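You operate a simulated robot arm through the tools that you are given. There is no shell and no other tool. Be economical: measure what you need, move in short steps, check, and stop when the job is done.

The job below is to be done with a simulated robot arm. You get a single attempt, and the scene is never put back.

Task
Take the green reel and leave it on the counter of the grey rack. Fetch the grey tile and set it on the counter of the grey rack. Take the black valve cap and put it on top of the solder reel. Put the black roll on the top of the long shelf away on the top of the brown bench. Take the white valve cap from the top of the long shelf and put it on top of the gold brass valve there. Take the tape reel on the top of the long shelf and put it away on the top of the blue bench. Take the white knob and leave it on the counter of the grey rack. Put the brown sleeve on the top of the narrow shelf away on the top of the brown bench. Put the white bottle on the top of the narrow shelf away on the shelf under the steel bench. Take the green roll and put it on the shelf under the short bench. Any order will do. Set down upright: white knob, white bottle.

It is judged by the outcome, as a careful person would: the job done as asked, and still so three seconds after it is handed in. It fails if anything else is knocked over, pushed out of place, dropped, spilled or broken. Lids that push on must go on centred and level and be pressed home; caps that screw on are set level and turned clockwise until they are tight.

Robot
A 7-joint arm with a vacuum gripper on a trunk, on a base that drives. Base frame: it is fixed to the floor where the robot stands at the start and does not move with it; the origin is under the middle of the robot, x ahead of it, y to its left, z up. Readings come in m, degrees, newtons and seconds.
With the tool pointing down near the work surface it reaches from about 0.1 to 0.62 m from the robot's upright axis, wherever it stands. Its first joint turns from -69.0 to 172.0 degrees. Places, roughly: black roll (6x6x3 cm) [-1.7, -2.5, 0.8]; black valve cap (5x5x4 cm) [-2.4, -0.2, 0.8]; brass valve (8x5x8 cm) [-1.8, -3.3, 0.8]; brown sleeve (6x3x3 cm) [-3.4, -4.4, 0.8]; counter of the grey rack [0.3, -3.9, 0.9]; green reel (8x8x6 cm) [0.5, -0.2, 0.8]; green roll (6x6x3 cm) [-2.8, -5.9, 0.8]; grey tile (10x10x1 cm) [0.5, -0.4, 0.8]; shelf under the short bench [-4.2, -7.9, 0.2]; shelf under the steel bench [0.4, -8, 0.3]; solder reel (13x6x4 cm) [-4.5, -0.4, 0.8]; tape reel (6x6x2 cm) [-1.8, -3.8, 0.8]; top of the blue bench [-4.3, -3.6, 0.9]; top of the brown bench [-2.7, -5.9, 0.8]; white bottle [-3.5, -4.5, 0.75]; white knob [-1.75, -4.25, 0.75]; white valve cap (5x5x4 cm) [-1.7, -3.4, 0.8]. Payload 1.06 kg.
Tool frame: the origin (TCP) lies in the middle of the cups' lips, and z points out of the cups. The gripper has 1 cup of 0.024 m across, covering 0.024 by 0.024 m (tool x, y); the bellows give 0.008 m. With the vacuum on, a cup seals on a smooth face that it is pressed against (1 to 4 N); it does not hold porous or soft things. The pull reaches 23 N.
Orientation is that of the tool frame in the base frame, as [roll, pitch, yaw] about the fixed x, y, z axes, in that order (R = Rz(yaw) Ry(pitch) Rx(roll)). With the cups facing straight down, the tool's x points along the base's -x, its y along +y and its z along -z.

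Tools
- The arm moves only by the tool move_arm. Its argument "plan" is a list of rows, each a list of 7 numbers: the turn, a rotation vector about the tool's x, y, z in degrees, then the shift along the tool's x, y, z in m, then the vacuum: 1 switches it on, -1 off. In form: [[wx, wy, wz, dx, dy, dz, vac], ...]. A call has 1 to 10 rows; each row is the pose to reach, as a shift and turn from the pose commanded when the call began, along the tool's axes at that moment. Each row takes 0.2 s and may step no farther than 0.05 m and 8.6 degrees from the row before; otherwise, or with a gripper value out of range, the whole call is refused. A pose out of reach is approached as far as the arm can. The call stops where the force on the tool passes 40 N (or 10 N more than at its start, if that is more) or the arm is blocked; 0.2 s more then pass. The pull builds up within a second once a cup has sealed. Time passes only in rows, and 0.2 s behind the last, so rows that repeat a pose give it time. It gives the time, the measured TCP pose, the force on the tool (base axes) and the pull of the vacuum at its end, in the units of the frame above (readings bear some noise), with the torque about the TCP (base axes, N m) and any sound that the robot's microphone picked up, and new pictures: "pictures" is both (left out), scene, wrist or none.
- Cameras (640 x 400 px; columns grow to the right, rows downward): "scene" is now at [0.1641, -0.0617, 1.1861]; the picture's right is [-0.72, -0.70, 0.00], its down [-0.25, 0.25, -0.94] and it looks along [0.65, -0.67, -0.35] (base axes); focal length 214 px, centre (320, 200). "wrist" rides on the gripper at [0.078, 0.019, -0.096] in the tool frame; the picture's right is [-0.24, 0.97, 0.00], its down [-0.71, -0.17, -0.69] and it looks along [-0.67, -0.16, 0.73] (tool axes); focal length 243 px, centre (320, 200). There is no depth. A picture from a camera that has moved, and an enlarged one, comes with that camera's place and axes in the base frame and with its lens. The place of the scene camera against the robot may be out by one fixed shift of up to 0.012 m in any direction.
- slide_trunk(by): slides the trunk up (or, below 0, down) by that many m; the arm and the scene camera ride with it, the base frame stays. It gives what a move gives, with no picture.
- roll_base(legs): drives the robot by 1 to 6 legs, each [ahead, left, turn to the left] in m, m and degrees, along the robot's own axes; the way and the turn of a leg run together, so that a leg with both is an arc; at most 1.5 m and 180 degrees a leg. The arm and the cameras ride along, it lands a little off, and it stops where it bumps. It gives what a move gives, and a new picture of the scene camera.
- head_to(pan, tilt): turns the head with the scene camera to pan (to the left, within 80 degrees either way) and tilt (down, from -29 to 69), counted from straight ahead of the robot. It gives what a move gives, and a new picture of the scene camera.
- enlarge(camera, box): a new picture of the part [left, top, right, bottom] of that camera's present view, enlarged. It takes no simulated time.
- close_job(): hands the job in; it is judged then, once.

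Go step by step. Nothing tells you exact positions but the pictures and the camera data: compare them with the known pose of the tool, close in by small moves and look again before you grip or let go. The budget is 525 turns and 360 pictures, counting those below and the enlarged ones. Unless the task says otherwise, let go and move clear before handing in.

The tools are called after "Call:" by a JSON object that holds its "name" and its "arguments". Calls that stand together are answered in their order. move_arm: Moves the arm, as the interface text tells. Its arguments: {"type":"object","properties":{"plan":{"type":"array"},"pictures":{"type":"string","enum":["both","scene","wrist","none"]}},"required":["plan"]} The other tools are called the same way: slide_trunk (by) slides the trunk up or down; roll_base (legs) drives the base; head_to (pan, tilt) turns the head that bears the scene camera; enlarge (camera, box) takes an enlarged picture of a part of a camera's view; close_job () hands the job in.

At the start:

```text
clock: 0.0
position: [0.204, -0.2684, 1.1302]
orientation: [-180.0, 0.0, -179.9]
contact_force: [0.2, 0.2, 0.9]
ft_torque: [-0.02, 0.02, 0.02]
pull: 0.0
trunk travel left (down, up): [-0.325, 0.167]
robot x, y, heading: [-0.0035, -0.0023, -0.3]
head pan, tilt: [-45.7, 20.6]
```

scene: 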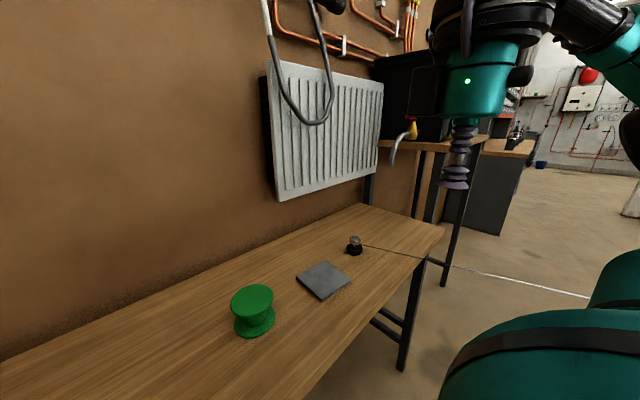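
wrist: 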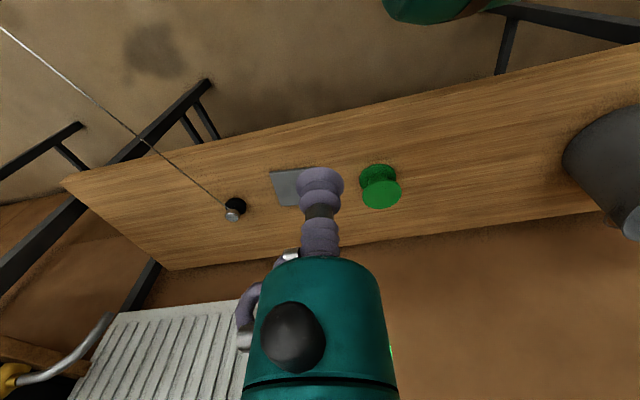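

The green reel and grey tile are on the bench ahead. I'll look closer to fix their positions before moving.

Call:
{"name": "enlarge", "arguments": {"camera": "scene", "box": [200, 220, 400, 345]}}

Call:
{"name": "enlarge", "arguments": {"camera": "wrist", "box": [220, 130, 420, 255]}}

```text
3.20 times, centred on (300, 282) of scene
camera zoom: at [0.1641, -0.0617, 1.1861], right [-0.72, -0.7, 0.0], down [-0.25, 0.25, -0.94], along [0.65, -0.67, -0.35], focal length 686 px, centre (384, -64)
```

zoom: 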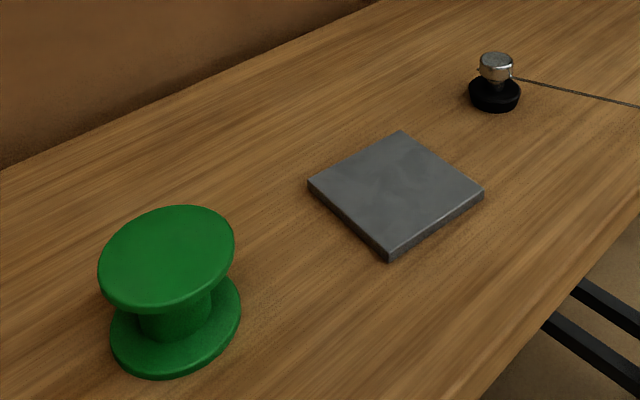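

```text
3.20 times, centred on (320, 192) of wrist
camera zoom: at [0.1269, -0.2498, 1.2252], right [0.23, 0.97, 0.0], down [0.71, -0.17, 0.69], along [0.67, -0.16, -0.73], focal length 776 px, centre (320, 224)
```

zoom: 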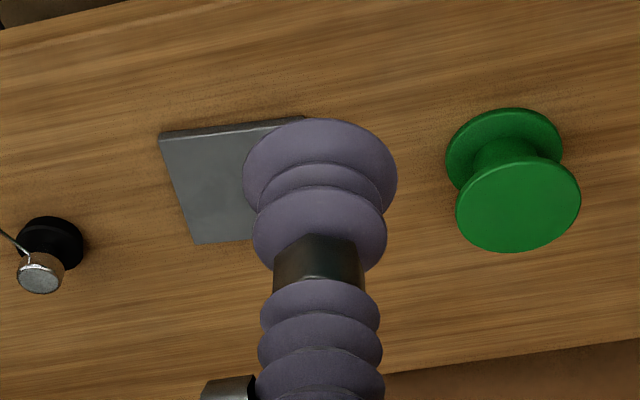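

The reel's top comes out near (0.486, -0.204, 0.848). I'll move above it.

Call:
{"name": "move_arm", "arguments": {"plan": [[0, 0, 0, -0.035, 0.008, 0.022, 0], [0, 0, 0, -0.07, 0.016, 0.044, 0], [0, 0, 0, -0.105, 0.024, 0.066, 0], [0, 0, 0, -0.14, 0.032, 0.088, 0], [0, 0, 0, -0.175, 0.04, 0.11, 0], [0, 0, 0, -0.21, 0.048, 0.132, 0], [0, 0, 0, -0.245, 0.056, 0.154, 0], [0, 0, 0, -0.282, 0.064, 0.18, 0], [0, 0, 0, -0.282, 0.064, 0.21, 0]]}}

```text
clock: 2.0
position: [0.4853, -0.2041, 0.9194]
orientation: [-179.9, 0.0, -179.9]
contact_force: [0.2, 0.4, 0.0]
ft_torque: [0.02, 0.02, 0.01]
pull: 0.0
trunk travel left (down, up): [-0.325, 0.167]
robot x, y, heading: [-0.0012, -0.0009, 0.2]
head pan, tilt: [-45.7, 20.6]
camera scene: at [0.1642, -0.0618, 1.1861], right [-0.72, -0.7, 0.0], down [-0.25, 0.25, -0.94], along [0.65, -0.67, -0.35], focal length 214 px, centre (320, 200)
camera wrist: at [0.4089, -0.1856, 1.0151], right [0.23, 0.97, 0.0], down [0.71, -0.17, 0.69], along [0.67, -0.16, -0.73], focal length 243 px, centre (320, 200)
```

scene: 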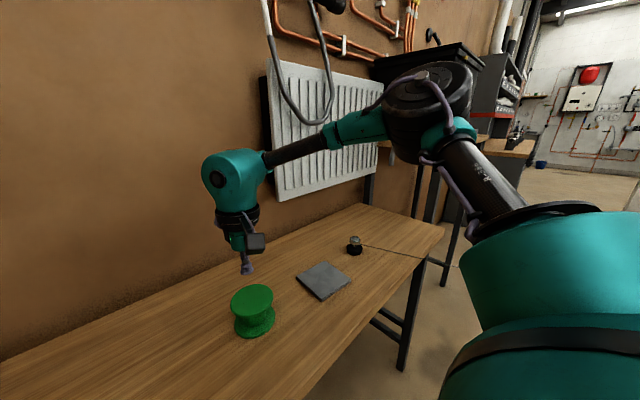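
wrist: 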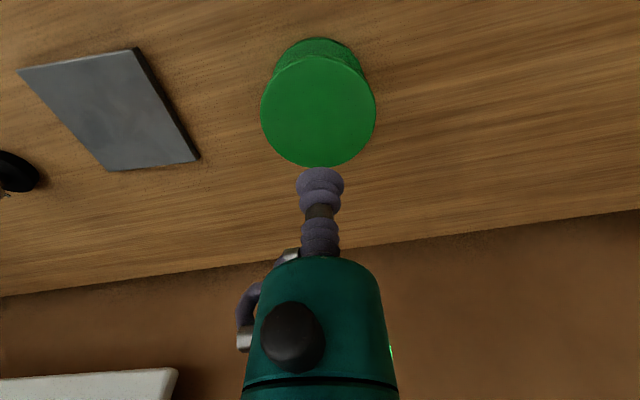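

The reel's top is confirmed at about (0.478, -0.203, 0.847). I'll come down with the vacuum on.

Call:
{"name": "move_arm", "arguments": {"plan": [[0, 0, 0, 0.006, 0, 0.03, 1], [0, 0, 0, 0.006, 0, 0.055, 1], [0, 0, 0, 0.006, 0, 0.067, 1], [0, 0, 0, 0.006, 0, 0.072, 1], [0, 0, 0, 0.006, 0, 0.075, 1], [0, 0, 0, 0.006, 0, 0.075, 1], [0, 0, 0, 0.006, 0, 0.075, 1]], "pictures": "wrist"}}

```text
clock: 3.5
position: [0.4809, -0.2029, 0.8488]
orientation: [179.8, 0.5, 179.8]
contact_force: [-3.7, -0.8, 15.8]
ft_torque: [0.0, -0.01, 0.01]
pull: 22.4
trunk travel left (down, up): [-0.325, 0.167]
robot x, y, heading: [-0.0027, -0.0007, 0.1]
head pan, tilt: [-45.7, 20.6]
stopped in row 7: the force on the tool passed its limit at 41 N (the readings are from after the stop); the commanded pose is now the measured one
camera wrist: at [0.4032, -0.1843, 0.9434], right [0.24, 0.97, 0.01], down [0.7, -0.17, 0.69], along [0.67, -0.16, -0.72], focal length 243 px, centre (320, 200)
```

wrist: 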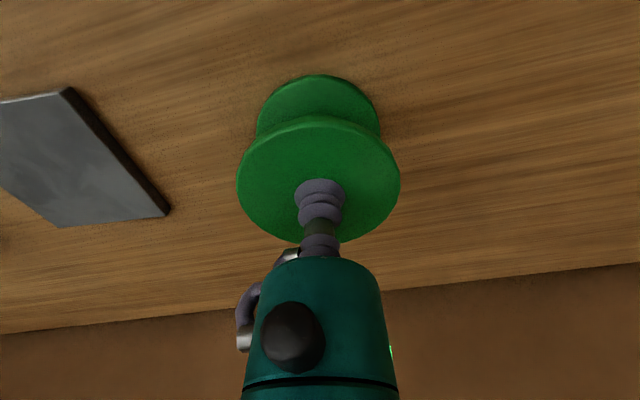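

The reel is sealed. I'll lift it and tuck the arm for travel.

Call:
{"name": "move_arm", "arguments": {"plan": [[0, 0, 0, 0, 0, -0.02, 1], [0, 0, 0, 0, 0, -0.06, 1], [0, 0, 0, 0, 0, -0.1, 1], [0, 0, 0, 0.03, 0, -0.13, 1], [0, 0, 0, 0.06, 0, -0.16, 1], [0, 0, 0, 0.1, -0.01, -0.19, 1], [0, 0, 0, 0.14, -0.02, -0.21, 1], [0, 0, 0, 0.18, -0.03, -0.23, 1], [0, 0, 0, 0.22, -0.04, -0.25, 1], [0, 0, 0, 0.25, -0.05, -0.25, 1]], "pictures": "wrist"}}

Call:
{"name": "head_to", "arguments": {"pan": -78, "tilt": 15}}

```text
refused: row 6 steps farther than a row can; nothing moved
```

```text
clock: 4.4
position: [0.4811, -0.2025, 0.8482]
orientation: [179.8, 0.5, 180.0]
contact_force: [0.4, -1.2, 27.5]
ft_torque: [0.0, 0.06, -0.02]
pull: 22.9
trunk travel left (down, up): [-0.325, 0.167]
robot x, y, heading: [0.0002, -0.0014, -0.1]
head pan, tilt: [-78.0, 15.0]
camera scene: at [0.117, -0.086, 1.1955], right [-0.98, -0.21, 0.0], down [-0.05, 0.25, -0.97], along [0.2, -0.94, -0.26], focal length 214 px, centre (320, 200)
```

scene: 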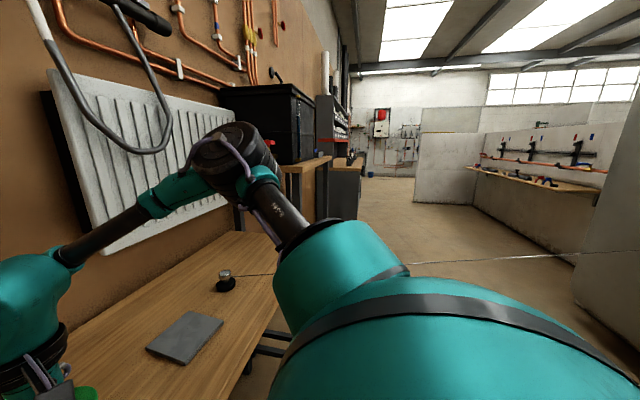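

A thin line runs from the small object on the bench across the aisle. I'll inspect it after lifting the reel.

Call:
{"name": "enlarge", "arguments": {"camera": "scene", "box": [380, 100, 640, 300]}}

Call:
{"name": "move_arm", "arguments": {"plan": [[0, 0, 0, 0, 0, -0.02, 1], [0, 0, 0, 0, 0, -0.06, 1], [0, 0, 0, 0, 0, -0.1, 1], [0, 0, 0, 0.03, 0, -0.13, 1], [0, 0, 0, 0.06, 0, -0.16, 1], [0, 0, 0, 0.095, -0.01, -0.18, 1], [0, 0, 0, 0.13, -0.02, -0.2, 1], [0, 0, 0, 0.165, -0.03, -0.22, 1], [0, 0, 0, 0.2, -0.04, -0.24, 1], [0, 0, 0, 0.24, -0.05, -0.25, 1]], "pictures": "both"}}

```text
2.00 times, centred on (510, 200) of scene
camera zoom: at [0.117, -0.086, 1.1955], right [-0.98, -0.21, 0.0], down [-0.05, 0.25, -0.97], along [0.2, -0.94, -0.26], focal length 429 px, centre (-60, 200)
```

zoom: 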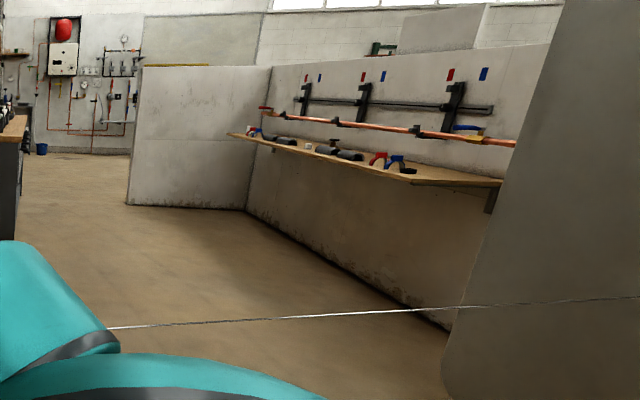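

```text
clock: 6.6
position: [0.2387, -0.2558, 1.0959]
orientation: [179.8, 0.3, -179.9]
contact_force: [0.5, 0.8, 0.6]
ft_torque: [0.01, 0.01, 0.01]
pull: 22.9
trunk travel left (down, up): [-0.325, 0.167]
robot x, y, heading: [0.0014, 0.0018, -0.1]
head pan, tilt: [-78.0, 15.0]
camera scene: at [0.1183, -0.0868, 1.1952], right [-0.98, -0.21, 0.0], down [-0.05, 0.25, -0.97], along [0.2, -0.94, -0.26], focal length 214 px, centre (320, 200)
camera wrist: at [0.1612, -0.237, 1.1902], right [0.24, 0.97, 0.0], down [0.7, -0.17, 0.69], along [0.67, -0.16, -0.73], focal length 243 px, centre (320, 200)
```

scene: 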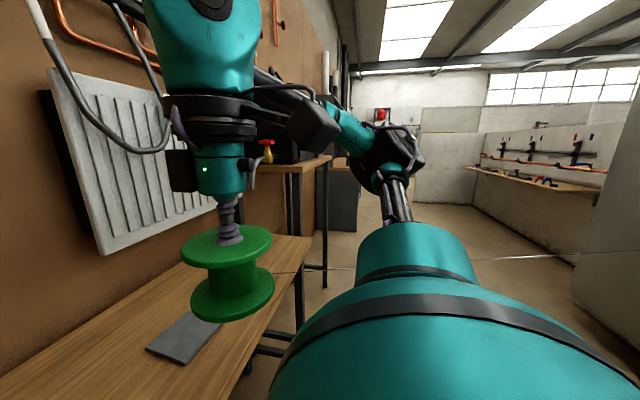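
wrist: 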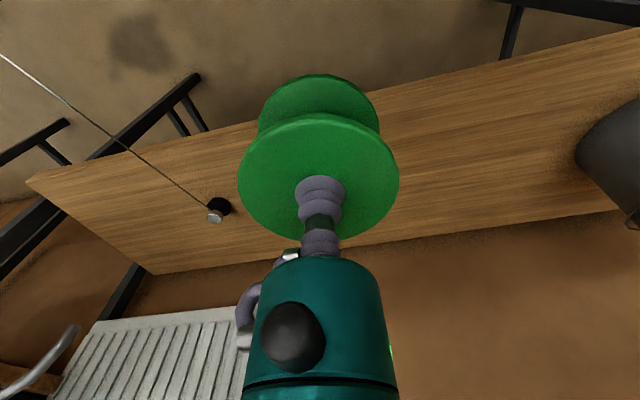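

The reel is up. A taut cord spans the aisle, so I'll back off slightly and turn right to see where it leads.

Call:
{"name": "roll_base", "arguments": {"legs": [[-0.3, 0, 0], [0, 0, -90]]}}

Call:
{"name": "head_to", "arguments": {"pan": -40, "tilt": 15}}

Call:
{"name": "head_to", "arguments": {"pan": 35, "tilt": 15}}

```text
clock: 12.5
position: [-0.5569, -0.2394, 1.0957]
orientation: [179.9, 0.3, 90.4]
contact_force: [-0.1, 0.1, -1.0]
ft_torque: [0.02, 0.0, 0.0]
pull: 22.6
trunk travel left (down, up): [-0.325, 0.167]
robot x, y, heading: [-0.3013, 0.0024, -89.6]
head pan, tilt: [-78.0, 15.0]
camera scene: at [-0.3903, -0.1109, 1.1953], right [-0.21, 0.98, 0.0], down [0.25, 0.06, -0.97], along [-0.94, -0.21, -0.26], focal length 214 px, centre (320, 200)
```

scene: 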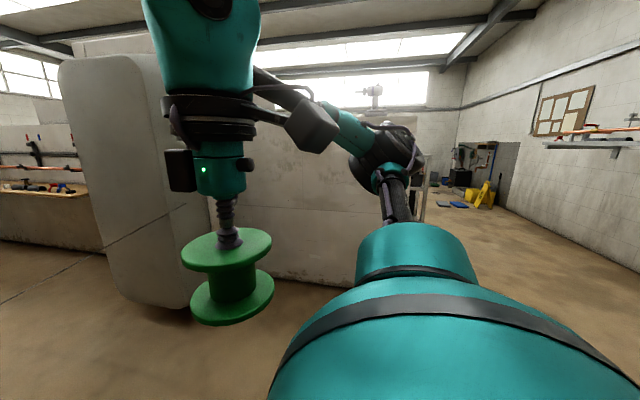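

```text
clock: 13.5
position: [-0.5569, -0.24, 1.0954]
orientation: [179.9, 0.3, 90.5]
contact_force: [0.6, -0.5, -1.8]
ft_torque: [-0.04, 0.03, 0.0]
pull: 23.3
trunk travel left (down, up): [-0.325, 0.167]
robot x, y, heading: [-0.3026, 0.0006, -89.7]
head pan, tilt: [-40.0, 15.0]
camera scene: at [-0.3587, -0.1628, 1.1953], right [-0.77, 0.64, 0.0], down [0.17, 0.2, -0.97], along [-0.62, -0.74, -0.26], focal length 214 px, centre (320, 200)
```

scene: 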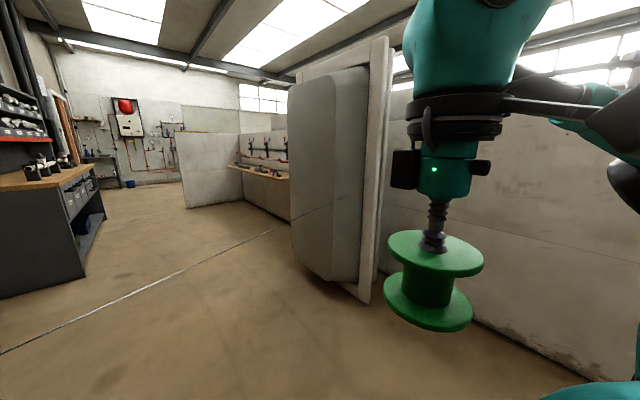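

```text
clock: 15.0
position: [-0.5584, -0.2406, 1.0953]
orientation: [179.9, 0.3, 90.5]
contact_force: [0.7, 0.4, -1.3]
ft_torque: [0.02, -0.01, 0.0]
pull: 23.0
trunk travel left (down, up): [-0.325, 0.167]
robot x, y, heading: [-0.302, 0.0002, -89.7]
head pan, tilt: [35.0, 15.0]
camera scene: at [-0.2451, -0.1671, 1.1953], right [-0.82, -0.58, 0.0], down [-0.15, 0.21, -0.97], along [0.56, -0.79, -0.26], focal length 214 px, centre (320, 200)
```

scene: 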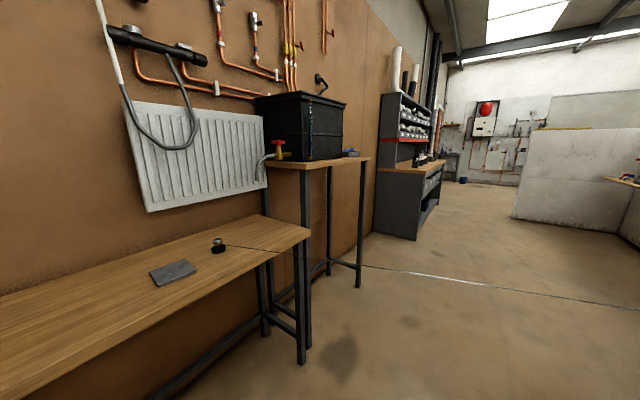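

The line is a cord stretched above the floor from the peg on the bench. I'll zoom in on its far end.

Call:
{"name": "head_to", "arguments": {"pan": -50, "tilt": 15}}

Call:
{"name": "enlarge", "arguments": {"camera": "scene", "box": [100, 80, 400, 280]}}

```text
clock: 16.6
position: [-0.5561, -0.2405, 1.0953]
orientation: [179.9, 0.3, 90.3]
contact_force: [0.8, 0.5, -1.5]
ft_torque: [0.01, 0.0, -0.01]
pull: 23.5
trunk travel left (down, up): [-0.325, 0.167]
robot x, y, heading: [-0.3007, 0.0021, -89.5]
head pan, tilt: [-50.0, 15.0]
camera scene: at [-0.3702, -0.1515, 1.1953], right [-0.65, 0.76, 0.0], down [0.2, 0.17, -0.97], along [-0.74, -0.63, -0.26], focal length 214 px, centre (320, 200)
```

scene: 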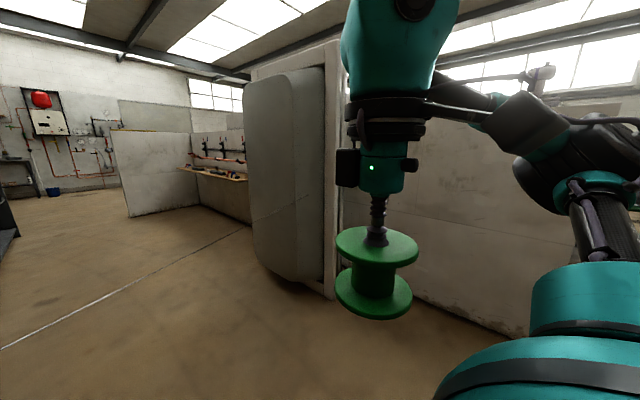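

```text
2.00 times, centred on (250, 180) of scene
camera zoom: at [-0.3702, -0.1515, 1.1953], right [-0.65, 0.76, 0.0], down [0.2, 0.17, -0.97], along [-0.74, -0.63, -0.26], focal length 429 px, centre (460, 240)
```

zoom: 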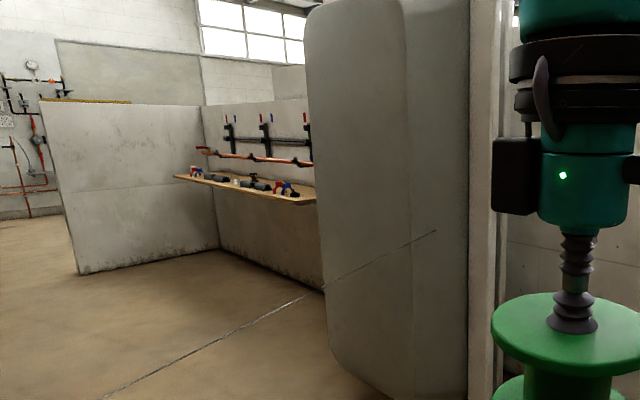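

The cord runs from the bench peg to the grey panel near (-1.55, -1.28) at about 0.8 m height, blocking this aisle. I'll look west for a way around.

Call:
{"name": "roll_base", "arguments": {"legs": [[0, 0, -90]]}}

Call:
{"name": "head_to", "arguments": {"pan": 55, "tilt": 12}}

Call:
{"name": "head_to", "arguments": {"pan": 5, "tilt": 12}}

```text
clock: 20.8
position: [-0.5414, 0.2549, 1.0951]
orientation: [179.9, 0.3, 0.2]
contact_force: [0.2, -0.1, -0.2]
ft_torque: [0.01, 0.0, -0.03]
pull: 22.6
trunk travel left (down, up): [-0.325, 0.167]
robot x, y, heading: [-0.302, 0.0048, -180.1]
head pan, tilt: [-50.0, 15.0]
camera scene: at [-0.456, 0.0764, 1.1953], right [0.76, 0.64, 0.0], down [0.17, -0.2, -0.97], along [-0.62, 0.74, -0.26], focal length 214 px, centre (320, 200)
```

scene: 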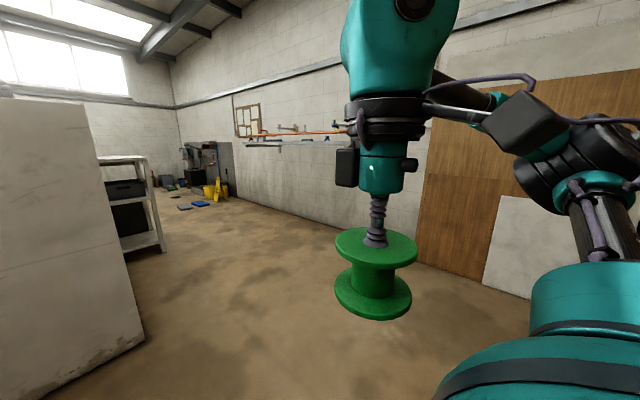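

```text
clock: 22.6
position: [-0.5417, 0.256, 1.0964]
orientation: [179.9, 0.3, 0.2]
contact_force: [0.4, -0.2, -0.9]
ft_torque: [-0.03, -0.02, -0.01]
pull: 23.1
trunk travel left (down, up): [-0.325, 0.167]
robot x, y, heading: [-0.3025, -0.0009, -179.8]
head pan, tilt: [55.0, 12.0]
camera scene: at [-0.4492, -0.0714, 1.2001], right [-0.82, 0.57, 0.0], down [0.12, 0.17, -0.98], along [-0.56, -0.8, -0.21], focal length 214 px, centre (320, 200)
```

scene: 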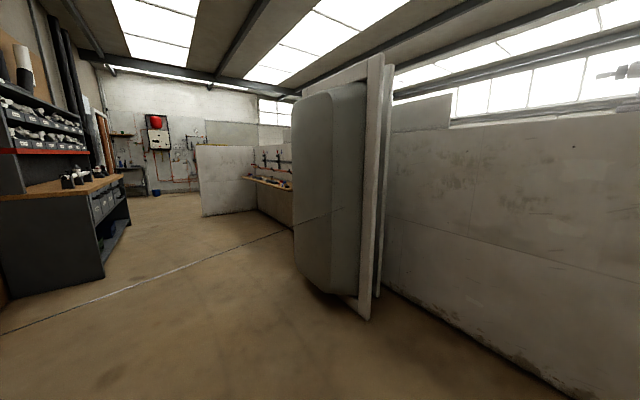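

```text
clock: 23.8
position: [-0.5442, 0.2555, 1.0949]
orientation: [179.9, 0.3, 0.1]
contact_force: [0.6, 0.3, -0.7]
ft_torque: [0.03, 0.0, -0.03]
pull: 23.6
trunk travel left (down, up): [-0.325, 0.167]
robot x, y, heading: [-0.301, 0.0019, -179.5]
head pan, tilt: [5.0, 12.0]
camera scene: at [-0.4887, -0.0034, 1.2001], right [-0.09, 1.0, 0.0], down [0.21, 0.02, -0.98], along [-0.97, -0.09, -0.21], focal length 214 px, centre (320, 200)
```

scene: 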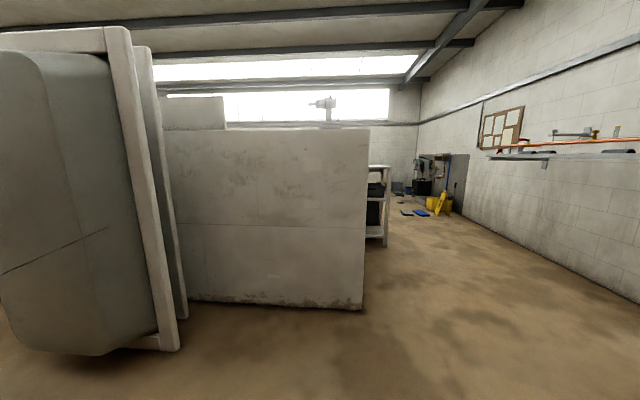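

It's a bathtub leaning on a partition at x≈-1.96, which ends at y≈0.2. There is a wide opening to the west, so I'll drive through it.

Call:
{"name": "roll_base", "arguments": {"legs": [[0.9, -1.05, 0], [1.2, 0, 0]]}}

Call:
{"name": "head_to", "arguments": {"pan": 60, "tilt": 14}}

```text
clock: 39.0
position: [-2.6373, 1.304, 1.0955]
orientation: [179.9, 0.3, 0.2]
contact_force: [-1.2, 0.4, -0.7]
ft_torque: [-0.02, 0.01, -0.01]
pull: 23.1
trunk travel left (down, up): [-0.325, 0.167]
robot x, y, heading: [-2.3971, 1.0519, -180.1]
head pan, tilt: [5.0, 12.0]
camera scene: at [-2.5838, 1.0452, 1.2001], right [-0.09, 1.0, 0.0], down [0.21, 0.02, -0.98], along [-0.97, -0.09, -0.21], focal length 214 px, centre (320, 200)
```

scene: 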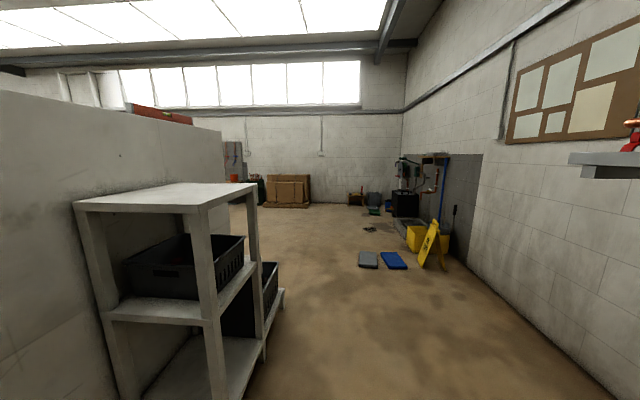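

```text
clock: 40.3
position: [-2.6372, 1.3039, 1.0955]
orientation: [179.9, 0.4, 0.1]
contact_force: [0.0, -0.6, -1.2]
ft_torque: [-0.01, -0.02, 0.01]
pull: 23.0
trunk travel left (down, up): [-0.325, 0.167]
robot x, y, heading: [-2.399, 1.0531, -180.0]
head pan, tilt: [60.0, 14.0]
camera scene: at [-2.5374, 0.9726, 1.1969], right [-0.87, 0.5, 0.0], down [0.12, 0.21, -0.97], along [-0.48, -0.84, -0.24], focal length 214 px, centre (320, 200)
```

scene: 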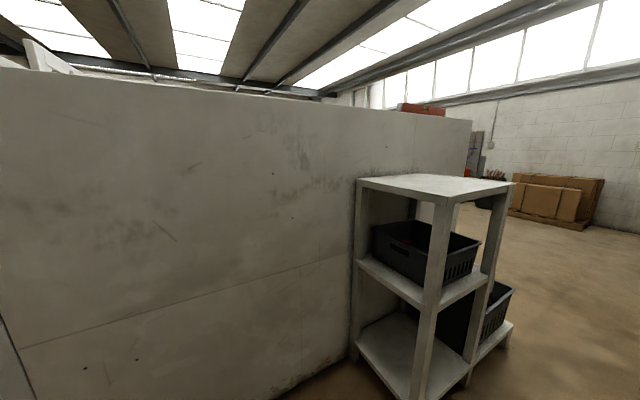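

The partition turns west here, with a rack against it. I'll continue along its north side, giving the rack clearance, and look further.

Call:
{"name": "roll_base", "arguments": {"legs": [[0, -0.2, 0], [1.4, 0, 0]]}}

Call:
{"name": "head_to", "arguments": {"pan": 35, "tilt": 20}}

```text
clock: 49.3
position: [-4.0415, 1.504, 1.0964]
orientation: [179.8, 0.3, 0.0]
contact_force: [-0.1, -0.1, -1.6]
ft_torque: [0.01, 0.0, -0.01]
pull: 23.3
trunk travel left (down, up): [-0.325, 0.167]
robot x, y, heading: [-3.802, 1.2465, 180.0]
head pan, tilt: [60.0, 14.0]
camera scene: at [-3.9421, 1.1725, 1.1969], right [-0.87, 0.5, 0.0], down [0.12, 0.21, -0.97], along [-0.49, -0.84, -0.24], focal length 214 px, centre (320, 200)
```

scene: 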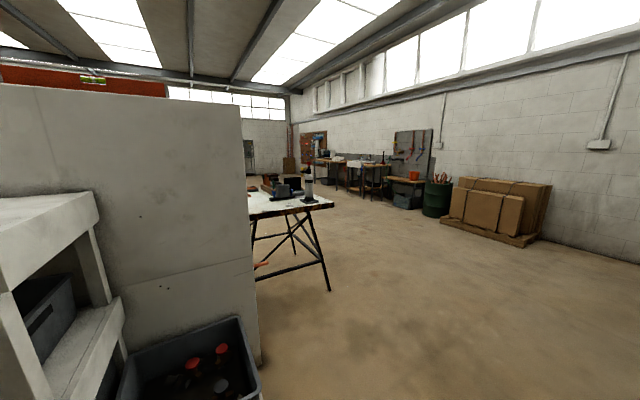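

```text
clock: 50.2
position: [-4.0412, 1.5039, 1.0938]
orientation: [179.9, 0.3, -0.1]
contact_force: [-1.0, 0.9, -0.4]
ft_torque: [0.0, -0.02, -0.02]
pull: 23.0
trunk travel left (down, up): [-0.325, 0.167]
robot x, y, heading: [-3.8031, 1.2487, 179.9]
head pan, tilt: [35.0, 20.0]
camera scene: at [-3.9715, 1.1999, 1.1871], right [-0.57, 0.82, 0.0], down [0.28, 0.2, -0.94], along [-0.77, -0.54, -0.34], focal length 214 px, centre (320, 200)
```

scene: 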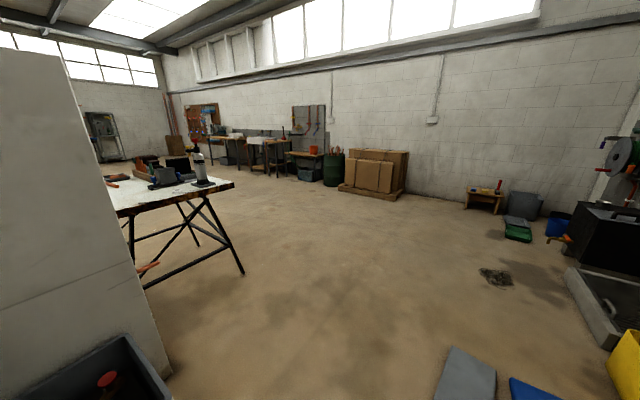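

The partition ends at x≈-4.1, and there's a trestle table (with the solder reel) at about (-4.5, -0.4). I'll go round to its west side, facing south.

Call:
{"name": "roll_base", "arguments": {"legs": [[1.15, 0.55, 0], [0.45, 0.3, 0], [0, 0, 90]]}}

Call:
{"name": "head_to", "arguments": {"pan": 0, "tilt": 15}}

Call:
{"name": "head_to", "arguments": {"pan": 60, "tilt": 20}}

```text
clock: 63.3
position: [-5.6762, 0.1771, 1.0956]
orientation: [179.9, 0.3, 89.2]
contact_force: [0.1, 0.5, -2.6]
ft_torque: [0.0, 0.05, -0.02]
pull: 22.6
trunk travel left (down, up): [-0.325, 0.167]
robot x, y, heading: [-5.4182, 0.4145, -91.0]
head pan, tilt: [35.0, 20.0]
camera scene: at [-5.3627, 0.244, 1.1871], right [-0.83, -0.56, 0.0], down [-0.19, 0.28, -0.94], along [0.53, -0.78, -0.34], focal length 214 px, centre (320, 200)
```

scene: 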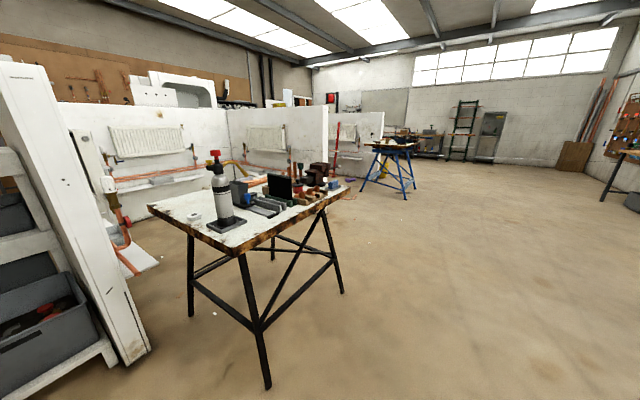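

```text
clock: 64.3
position: [-5.6767, 0.1773, 1.0961]
orientation: [179.9, 0.4, 89.2]
contact_force: [0.3, 0.0, -1.4]
ft_torque: [-0.03, 0.01, -0.02]
pull: 22.4
trunk travel left (down, up): [-0.325, 0.167]
robot x, y, heading: [-5.4167, 0.4117, -90.6]
head pan, tilt: [0.0, 15.0]
camera scene: at [-5.4162, 0.2276, 1.1952], right [-1.0, 0.01, 0.0], down [0.0, 0.26, -0.97], along [-0.01, -0.97, -0.26], focal length 214 px, centre (320, 200)
```

scene: 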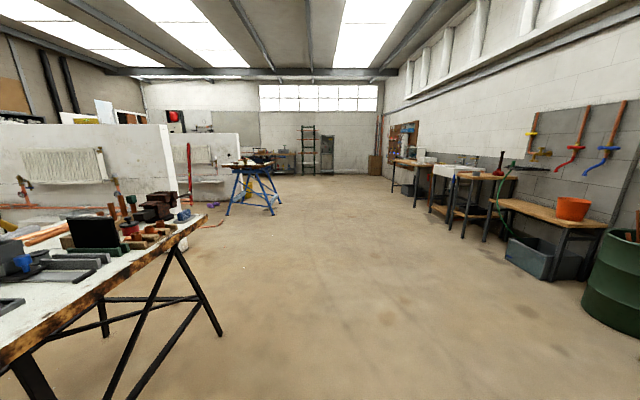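

```text
clock: 65.6
position: [-5.676, 0.1768, 1.0965]
orientation: [180.0, 0.2, 89.3]
contact_force: [-0.4, 0.2, -0.9]
ft_torque: [0.01, 0.01, 0.01]
pull: 22.7
trunk travel left (down, up): [-0.325, 0.167]
robot x, y, heading: [-5.4197, 0.4095, -90.7]
head pan, tilt: [60.0, 20.0]
camera scene: at [-5.3351, 0.2734, 1.1871], right [-0.51, -0.86, 0.0], down [-0.29, 0.18, -0.94], along [0.81, -0.48, -0.34], focal length 214 px, centre (320, 200)
```

scene: 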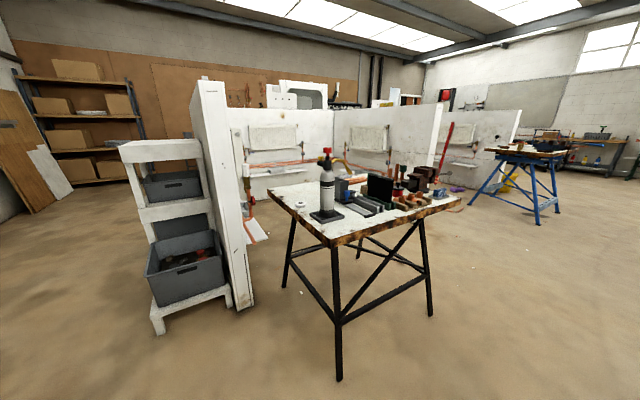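

There's a clear view south: the blue bench is at about (-4.4, -3.5) and the open lane runs along x≈-5.4. I'll drive down it.

Call:
{"name": "roll_base", "arguments": {"legs": [[1.4, -0.1, 0], [1.4, 0, 0], [1.4, 0, 0]]}}

Call:
{"name": "head_to", "arguments": {"pan": 25, "tilt": 15}}

```text
clock: 85.7
position: [-5.8574, -4.0125, 1.0956]
orientation: [179.9, 0.4, 88.4]
contact_force: [-0.2, -0.1, -1.6]
ft_torque: [0.01, 0.01, -0.02]
pull: 22.8
trunk travel left (down, up): [-0.325, 0.167]
robot x, y, heading: [-5.5969, -3.781, -91.5]
head pan, tilt: [60.0, 20.0]
camera scene: at [-5.5154, -3.9213, 1.1871], right [-0.52, -0.85, 0.0], down [-0.29, 0.18, -0.94], along [0.8, -0.49, -0.34], focal length 214 px, centre (320, 200)
```

scene: 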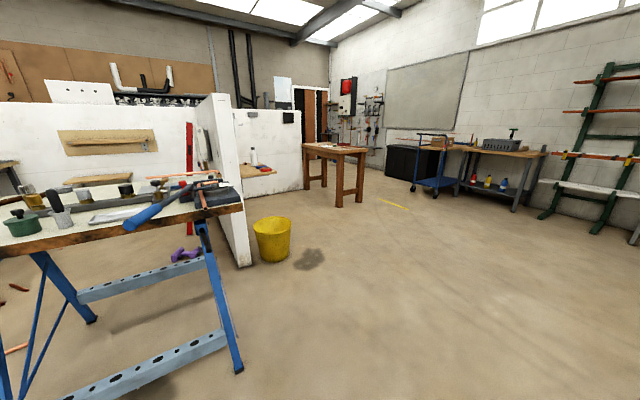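

```text
clock: 86.7
position: [-5.8577, -4.0126, 1.0948]
orientation: [179.9, 0.2, 88.5]
contact_force: [0.3, 0.6, -1.8]
ft_torque: [-0.02, 0.01, 0.01]
pull: 22.8
trunk travel left (down, up): [-0.325, 0.167]
robot x, y, heading: [-5.5973, -3.7778, -91.5]
head pan, tilt: [25.0, 15.0]
camera scene: at [-5.5575, -3.9581, 1.1952], right [-0.92, -0.4, 0.0], down [-0.1, 0.24, -0.97], along [0.38, -0.89, -0.26], focal length 214 px, centre (320, 200)
```

scene: 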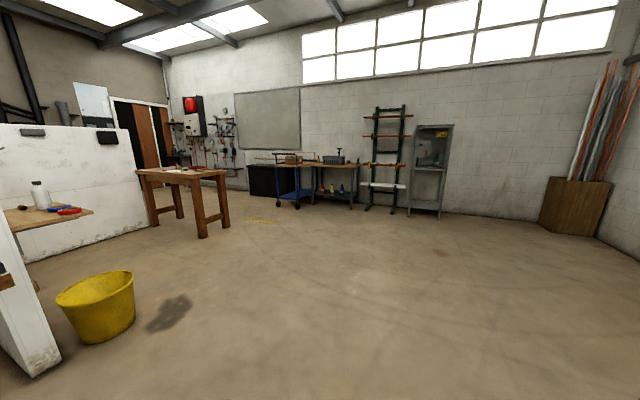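

The brown bench is at x -3.1 to -2.1, with a lane south of it. I'll head to its southwest corner and face east.

Call:
{"name": "roll_base", "arguments": {"legs": [[1.45, 0, 0], [1.3, 0.7, 0], [0, 0, 91.5]]}}

Call:
{"name": "head_to", "arguments": {"pan": 0, "tilt": 20}}

```text
clock: 104.7
position: [-4.7342, -6.8022, 1.0963]
orientation: [180.0, 0.4, 179.7]
contact_force: [-0.2, 0.0, -1.8]
ft_torque: [0.05, -0.01, -0.02]
pull: 22.8
trunk travel left (down, up): [-0.325, 0.167]
robot x, y, heading: [-4.9732, -6.5456, -0.2]
head pan, tilt: [25.0, 15.0]
camera scene: at [-4.7886, -6.5016, 1.1952], right [0.42, -0.91, 0.0], down [-0.23, -0.11, -0.97], along [0.88, 0.41, -0.26], focal length 214 px, centre (320, 200)
```

scene: 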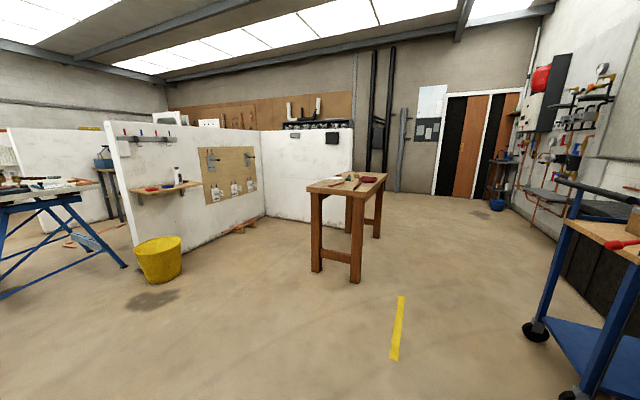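

```text
clock: 105.6
position: [-4.7344, -6.8024, 1.0963]
orientation: [179.9, 0.4, 179.9]
contact_force: [-0.3, -1.5, -0.8]
ft_torque: [-0.05, -0.01, -0.02]
pull: 22.5
trunk travel left (down, up): [-0.325, 0.167]
robot x, y, heading: [-4.9723, -6.544, -0.3]
head pan, tilt: [0.0, 20.0]
camera scene: at [-4.7803, -6.541, 1.1871], right [0.0, -1.0, 0.0], down [-0.34, 0.0, -0.94], along [0.94, 0.0, -0.34], focal length 214 px, centre (320, 200)
```

scene: 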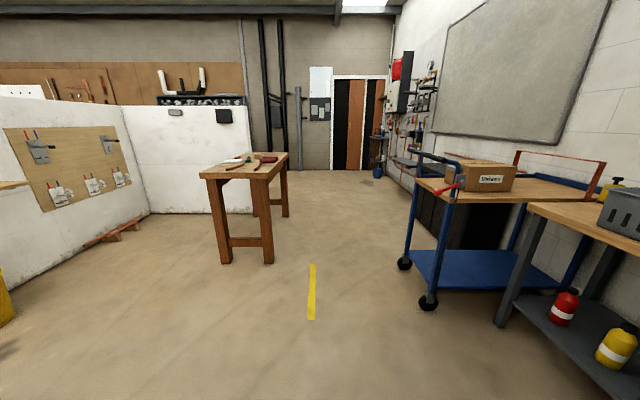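

The lane between the brown bench and the blue cart is about 1.1 m wide, centred on y≈-6.63. I'll drive east through it.

Call:
{"name": "roll_base", "arguments": {"legs": [[1.0, -0.09, 0], [1.5, 0, 0.3], [1.3, 0, 0]]}}

Call:
{"name": "head_to", "arguments": {"pan": 60, "tilt": 17}}

```text
clock: 123.9
position: [-0.9463, -6.9253, 1.0957]
orientation: [179.9, 0.3, 179.1]
contact_force: [-0.3, 0.0, -1.2]
ft_torque: [0.03, -0.01, 0.04]
pull: 22.9
trunk travel left (down, up): [-0.325, 0.167]
robot x, y, heading: [-1.1816, -6.6659, -0.6]
head pan, tilt: [0.0, 20.0]
camera scene: at [-0.9883, -6.6642, 1.1871], right [-0.02, -1.0, 0.0], down [-0.34, 0.01, -0.94], along [0.94, -0.02, -0.34], focal length 214 px, centre (320, 200)
```

scene: 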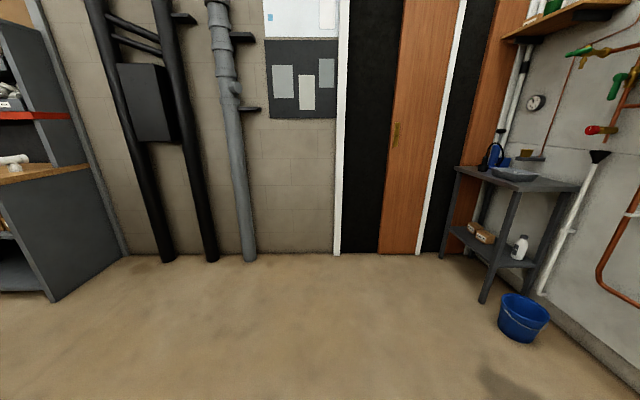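

```text
clock: 125.2
position: [-0.9456, -6.9251, 1.0961]
orientation: [179.9, 0.3, 179.1]
contact_force: [0.8, -0.1, -1.4]
ft_torque: [0.02, -0.01, 0.01]
pull: 22.9
trunk travel left (down, up): [-0.325, 0.167]
robot x, y, heading: [-1.1774, -6.6662, -0.9]
head pan, tilt: [60.0, 17.0]
camera scene: at [-1.0335, -6.5826, 1.192], right [0.86, -0.51, 0.0], down [-0.15, -0.25, -0.96], along [0.49, 0.82, -0.29], focal length 214 px, centre (320, 200)
```

scene: 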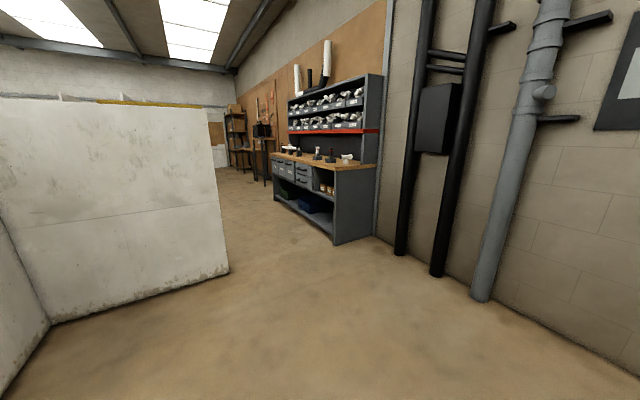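

The grey rack's counter is on the right, with its front near x≈0.2. I'll enter the east aisle facing north and stop by its south end.

Call:
{"name": "roll_base", "arguments": {"legs": [[0, 0, 90.9], [0.7, -0.83, 0], [0.9, 0, 0]]}}

Call:
{"name": "head_to", "arguments": {"pan": -35, "tilt": 22}}

Call:
{"name": "head_to", "arguments": {"pan": 25, "tilt": 15}}

```text
clock: 141.1
position: [-0.0708, -4.8475, 1.0961]
orientation: [179.9, 0.2, -91.1]
contact_force: [-0.2, 0.0, -1.0]
ft_torque: [0.01, 0.02, -0.02]
pull: 23.0
trunk travel left (down, up): [-0.325, 0.167]
robot x, y, heading: [-0.3346, -5.0835, 88.9]
head pan, tilt: [60.0, 17.0]
camera scene: at [-0.4059, -4.932, 1.192], right [0.52, 0.86, 0.0], down [0.25, -0.15, -0.96], along [-0.82, 0.5, -0.29], focal length 214 px, centre (320, 200)
```

scene: 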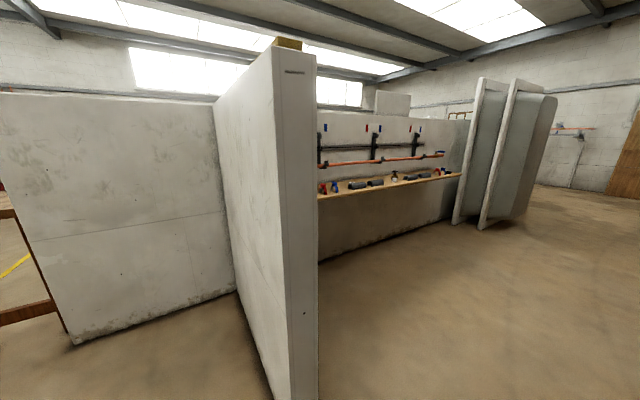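

```text
clock: 142.8
position: [-0.071, -4.8463, 1.0945]
orientation: [179.9, 0.3, -91.2]
contact_force: [-1.0, -0.1, -0.4]
ft_torque: [0.01, 0.03, 0.01]
pull: 22.9
trunk travel left (down, up): [-0.325, 0.167]
robot x, y, heading: [-0.3315, -5.0844, 88.8]
head pan, tilt: [-35.0, 22.0]
camera scene: at [-0.2713, -4.9056, 1.1839], right [0.81, -0.59, 0.0], down [-0.22, -0.3, -0.93], along [0.55, 0.75, -0.37], focal length 214 px, centre (320, 200)
```

scene: 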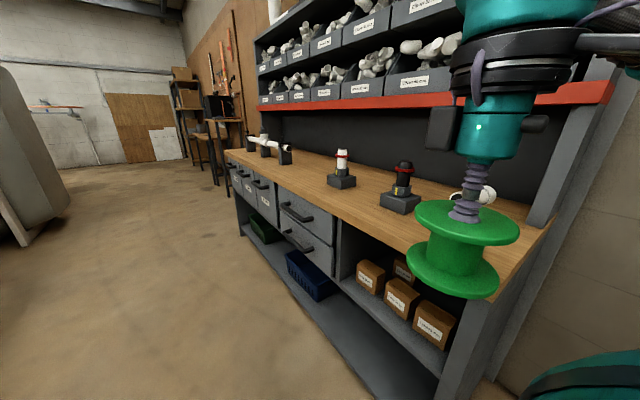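

```text
clock: 144.1
position: [-0.0715, -4.8482, 1.0961]
orientation: [179.8, 0.3, -91.2]
contact_force: [-0.7, -0.5, -1.2]
ft_torque: [0.0, 0.0, 0.01]
pull: 22.3
trunk travel left (down, up): [-0.325, 0.167]
robot x, y, heading: [-0.3294, -5.0828, 88.6]
head pan, tilt: [25.0, 15.0]
camera scene: at [-0.3637, -4.8951, 1.1952], right [0.92, 0.4, 0.0], down [0.1, -0.24, -0.97], along [-0.39, 0.88, -0.26], focal length 214 px, centre (320, 200)
```

scene: 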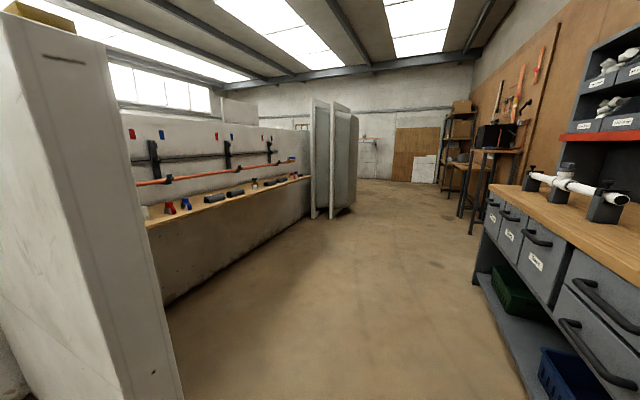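

The counter's front is at x≈0.2, with a free stretch around y=-3.9 between the stands and the pipe clamp. I'll drive alongside and turn to face it.

Call:
{"name": "roll_base", "arguments": {"legs": [[1.18, -0.03, 0], [0, 0, -88.7]]}}

Call:
{"name": "head_to", "arguments": {"pan": 0, "tilt": 35}}

```text
clock: 153.8
position: [-0.0399, -4.1579, 1.0966]
orientation: [179.9, 0.3, -179.4]
contact_force: [-0.3, -1.2, -1.6]
ft_torque: [0.03, 0.01, -0.04]
pull: 23.0
trunk travel left (down, up): [-0.325, 0.167]
robot x, y, heading: [-0.2832, -3.9043, 0.4]
head pan, tilt: [25.0, 15.0]
camera scene: at [-0.0974, -3.8584, 1.1953], right [0.43, -0.9, 0.0], down [-0.23, -0.11, -0.97], along [0.87, 0.42, -0.26], focal length 214 px, centre (320, 200)
```

scene: 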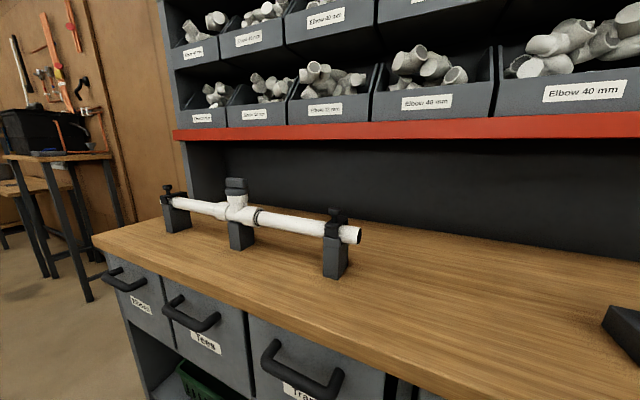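

```text
clock: 154.7
position: [-0.0403, -4.1577, 1.0959]
orientation: [179.9, 0.3, -179.5]
contact_force: [0.7, 0.2, -0.6]
ft_torque: [-0.06, -0.04, 0.01]
pull: 22.9
trunk travel left (down, up): [-0.325, 0.167]
robot x, y, heading: [-0.2813, -3.9057, 0.6]
head pan, tilt: [0.0, 35.0]
camera scene: at [-0.0936, -3.8978, 1.1633], right [0.01, -1.0, 0.0], down [-0.57, -0.01, -0.82], along [0.82, 0.01, -0.57], focal length 214 px, centre (320, 200)
```

scene: 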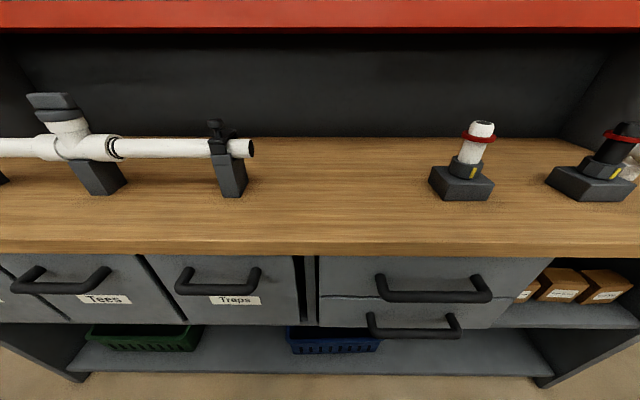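

The free counter area spans y≈-4.17 to -3.72. I'll carry the reel over to about (0.30, -3.80).

Call:
{"name": "move_arm", "arguments": {"plan": [[0, 0, 0, -0.02, 0.035, 0.0, 1], [0, 0, 0, -0.045, 0.075, 0, 1], [0, 0, 0, -0.075, 0.113, 0, 1], [0, 0, 0, -0.11, 0.148, 0, 1], [0, 0, 0, -0.144, 0.182, 0.005, 1], [0, 0, 0, -0.178, 0.216, 0.01, 1], [0, 0, 0, -0.212, 0.25, 0.02, 1], [0, 0, 0, -0.246, 0.284, 0.03, 1], [0, 0, 0, -0.28, 0.318, 0.04, 1], [0, 0, 0, -0.313, 0.35, 0.05, 1]]}}

```text
clock: 156.9
position: [0.1662, -4.0056, 1.0391]
orientation: [180.0, 0.3, -179.6]
contact_force: [-0.5, 0.1, -1.0]
ft_torque: [0.01, 0.0, 0.01]
pull: 22.1
out of reach, approached as far as the arm can: row 5, 6, 7, 8, 9, 10
trunk travel left (down, up): [-0.325, 0.167]
robot x, y, heading: [-0.2809, -3.9015, 0.5]
head pan, tilt: [0.0, 35.0]
camera scene: at [-0.0936, -3.8979, 1.1633], right [0.01, -1.0, 0.0], down [-0.57, 0.0, -0.82], along [0.82, 0.01, -0.57], focal length 214 px, centre (320, 200)
camera wrist: at [0.0887, -3.9871, 1.1332], right [0.23, 0.97, 0.0], down [0.71, -0.17, 0.69], along [0.67, -0.15, -0.72], focal length 243 px, centre (320, 200)
```

scene: 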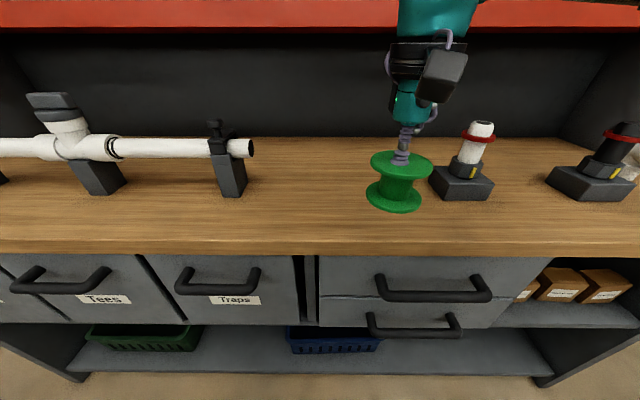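
wrist: 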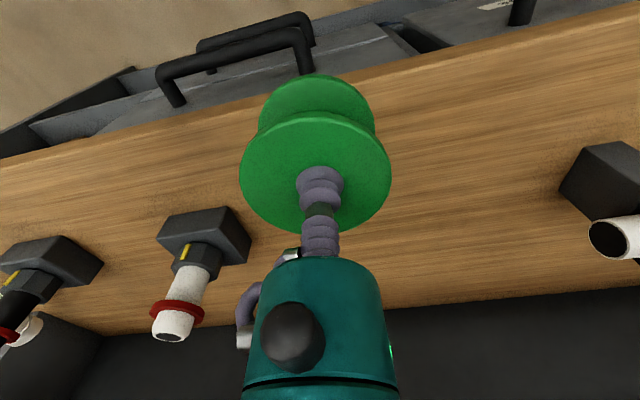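

The arm ran out of reach at this height. I'll raise the trunk by 0.1 m to regain reach.

Call:
{"name": "slide_trunk", "arguments": {"by": 0.1}}

Call:
{"name": "move_arm", "arguments": {"plan": [[0, 0, 0, 0, 0, 0.04, 1], [0, 0, 0, 0, 0, 0.08, 1], [0, 0, 0, 0, 0, 0.12, 1]], "pictures": "none"}}

```text
clock: 158.3
position: [0.1594, -4.008, 1.1581]
orientation: [179.7, 2.4, -179.8]
contact_force: [-0.7, -0.5, -1.0]
ft_torque: [0.02, 0.04, 0.0]
pull: 22.4
trunk travel left (down, up): [-0.425, 0.067]
robot x, y, heading: [-0.2819, -3.9038, 0.4]
head pan, tilt: [0.0, 35.0]
```

```text
clock: 159.1
position: [0.165, -4.0079, 1.0379]
orientation: [179.7, 2.5, -179.8]
contact_force: [0.1, 0.5, -1.4]
ft_torque: [0.01, -0.01, 0.03]
pull: 22.8
trunk travel left (down, up): [-0.425, 0.067]
robot x, y, heading: [-0.2805, -3.9035, 0.4]
head pan, tilt: [0.0, 35.0]
```

Call:
{"name": "move_arm", "arguments": {"plan": [[0, 0.5, 0, -0.022, 0.034, 0.01, 1], [0, 1, 0, -0.045, 0.069, 0.02, 1], [0, 1.5, 0, -0.068, 0.104, 0.03, 1], [0, 2, 0, -0.09, 0.139, 0.04, 1], [0, 2.5, 0, -0.113, 0.174, 0.05, 1], [0, 2.5, 0, -0.135, 0.208, 0.06, 1], [0, 2.5, 0, -0.135, 0.208, 0.07, 1]]}}

```text
clock: 160.7
position: [0.1799, -3.9926, 0.9634]
orientation: [179.6, -0.1, -179.8]
contact_force: [0.7, 0.3, -1.7]
ft_torque: [0.01, 0.01, -0.01]
pull: 23.3
out of reach, approached as far as the arm can: row 1, 2, 3, 4, 5, 6, 7
trunk travel left (down, up): [-0.425, 0.067]
robot x, y, heading: [-0.2814, -3.9055, 0.6]
head pan, tilt: [0.0, 35.0]
camera scene: at [-0.1279, -3.8982, 1.2715], right [0.01, -1.0, 0.0], down [-0.57, 0.0, -0.82], along [0.82, 0.01, -0.57], focal length 214 px, centre (320, 200)
camera wrist: at [0.1036, -3.9741, 1.0591], right [0.23, 0.97, 0.01], down [0.71, -0.17, 0.68], along [0.67, -0.15, -0.73], focal length 243 px, centre (320, 200)
```

scene: 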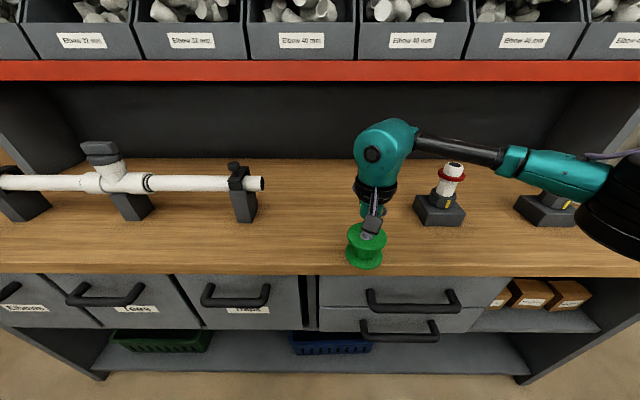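
wrist: 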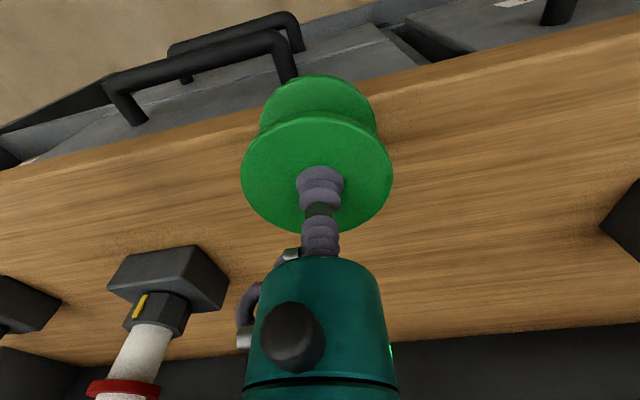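

It is still limited to the left. The constant tool yaw may be running a wrist joint to its limit, so I'll try letting the tool turn as it moves left.

Call:
{"name": "move_arm", "arguments": {"plan": [[0, 0, -7, 0, 0, 0, 1], [0, 0, -14, 0, 0, 0, 1], [0, 0, -20, 0, 0, 0, 1], [0, 0, -20, -0.02, 0.03, 0, 1], [0, 0, -20, -0.04, 0.06, 0, 1], [0, 0, -20, -0.06, 0.09, 0, 1], [0, 0, -20, -0.08, 0.12, 0, 1]], "pictures": "none"}}

```text
clock: 162.3
position: [0.1771, -3.992, 0.9679]
orientation: [179.8, 0.1, -160.0]
contact_force: [-0.2, 0.9, -1.2]
ft_torque: [0.03, 0.04, 0.01]
pull: 23.3
out of reach, approached as far as the arm can: row 4, 5, 6, 7
trunk travel left (down, up): [-0.425, 0.067]
robot x, y, heading: [-0.2832, -3.9033, 0.2]
head pan, tilt: [0.0, 35.0]
```

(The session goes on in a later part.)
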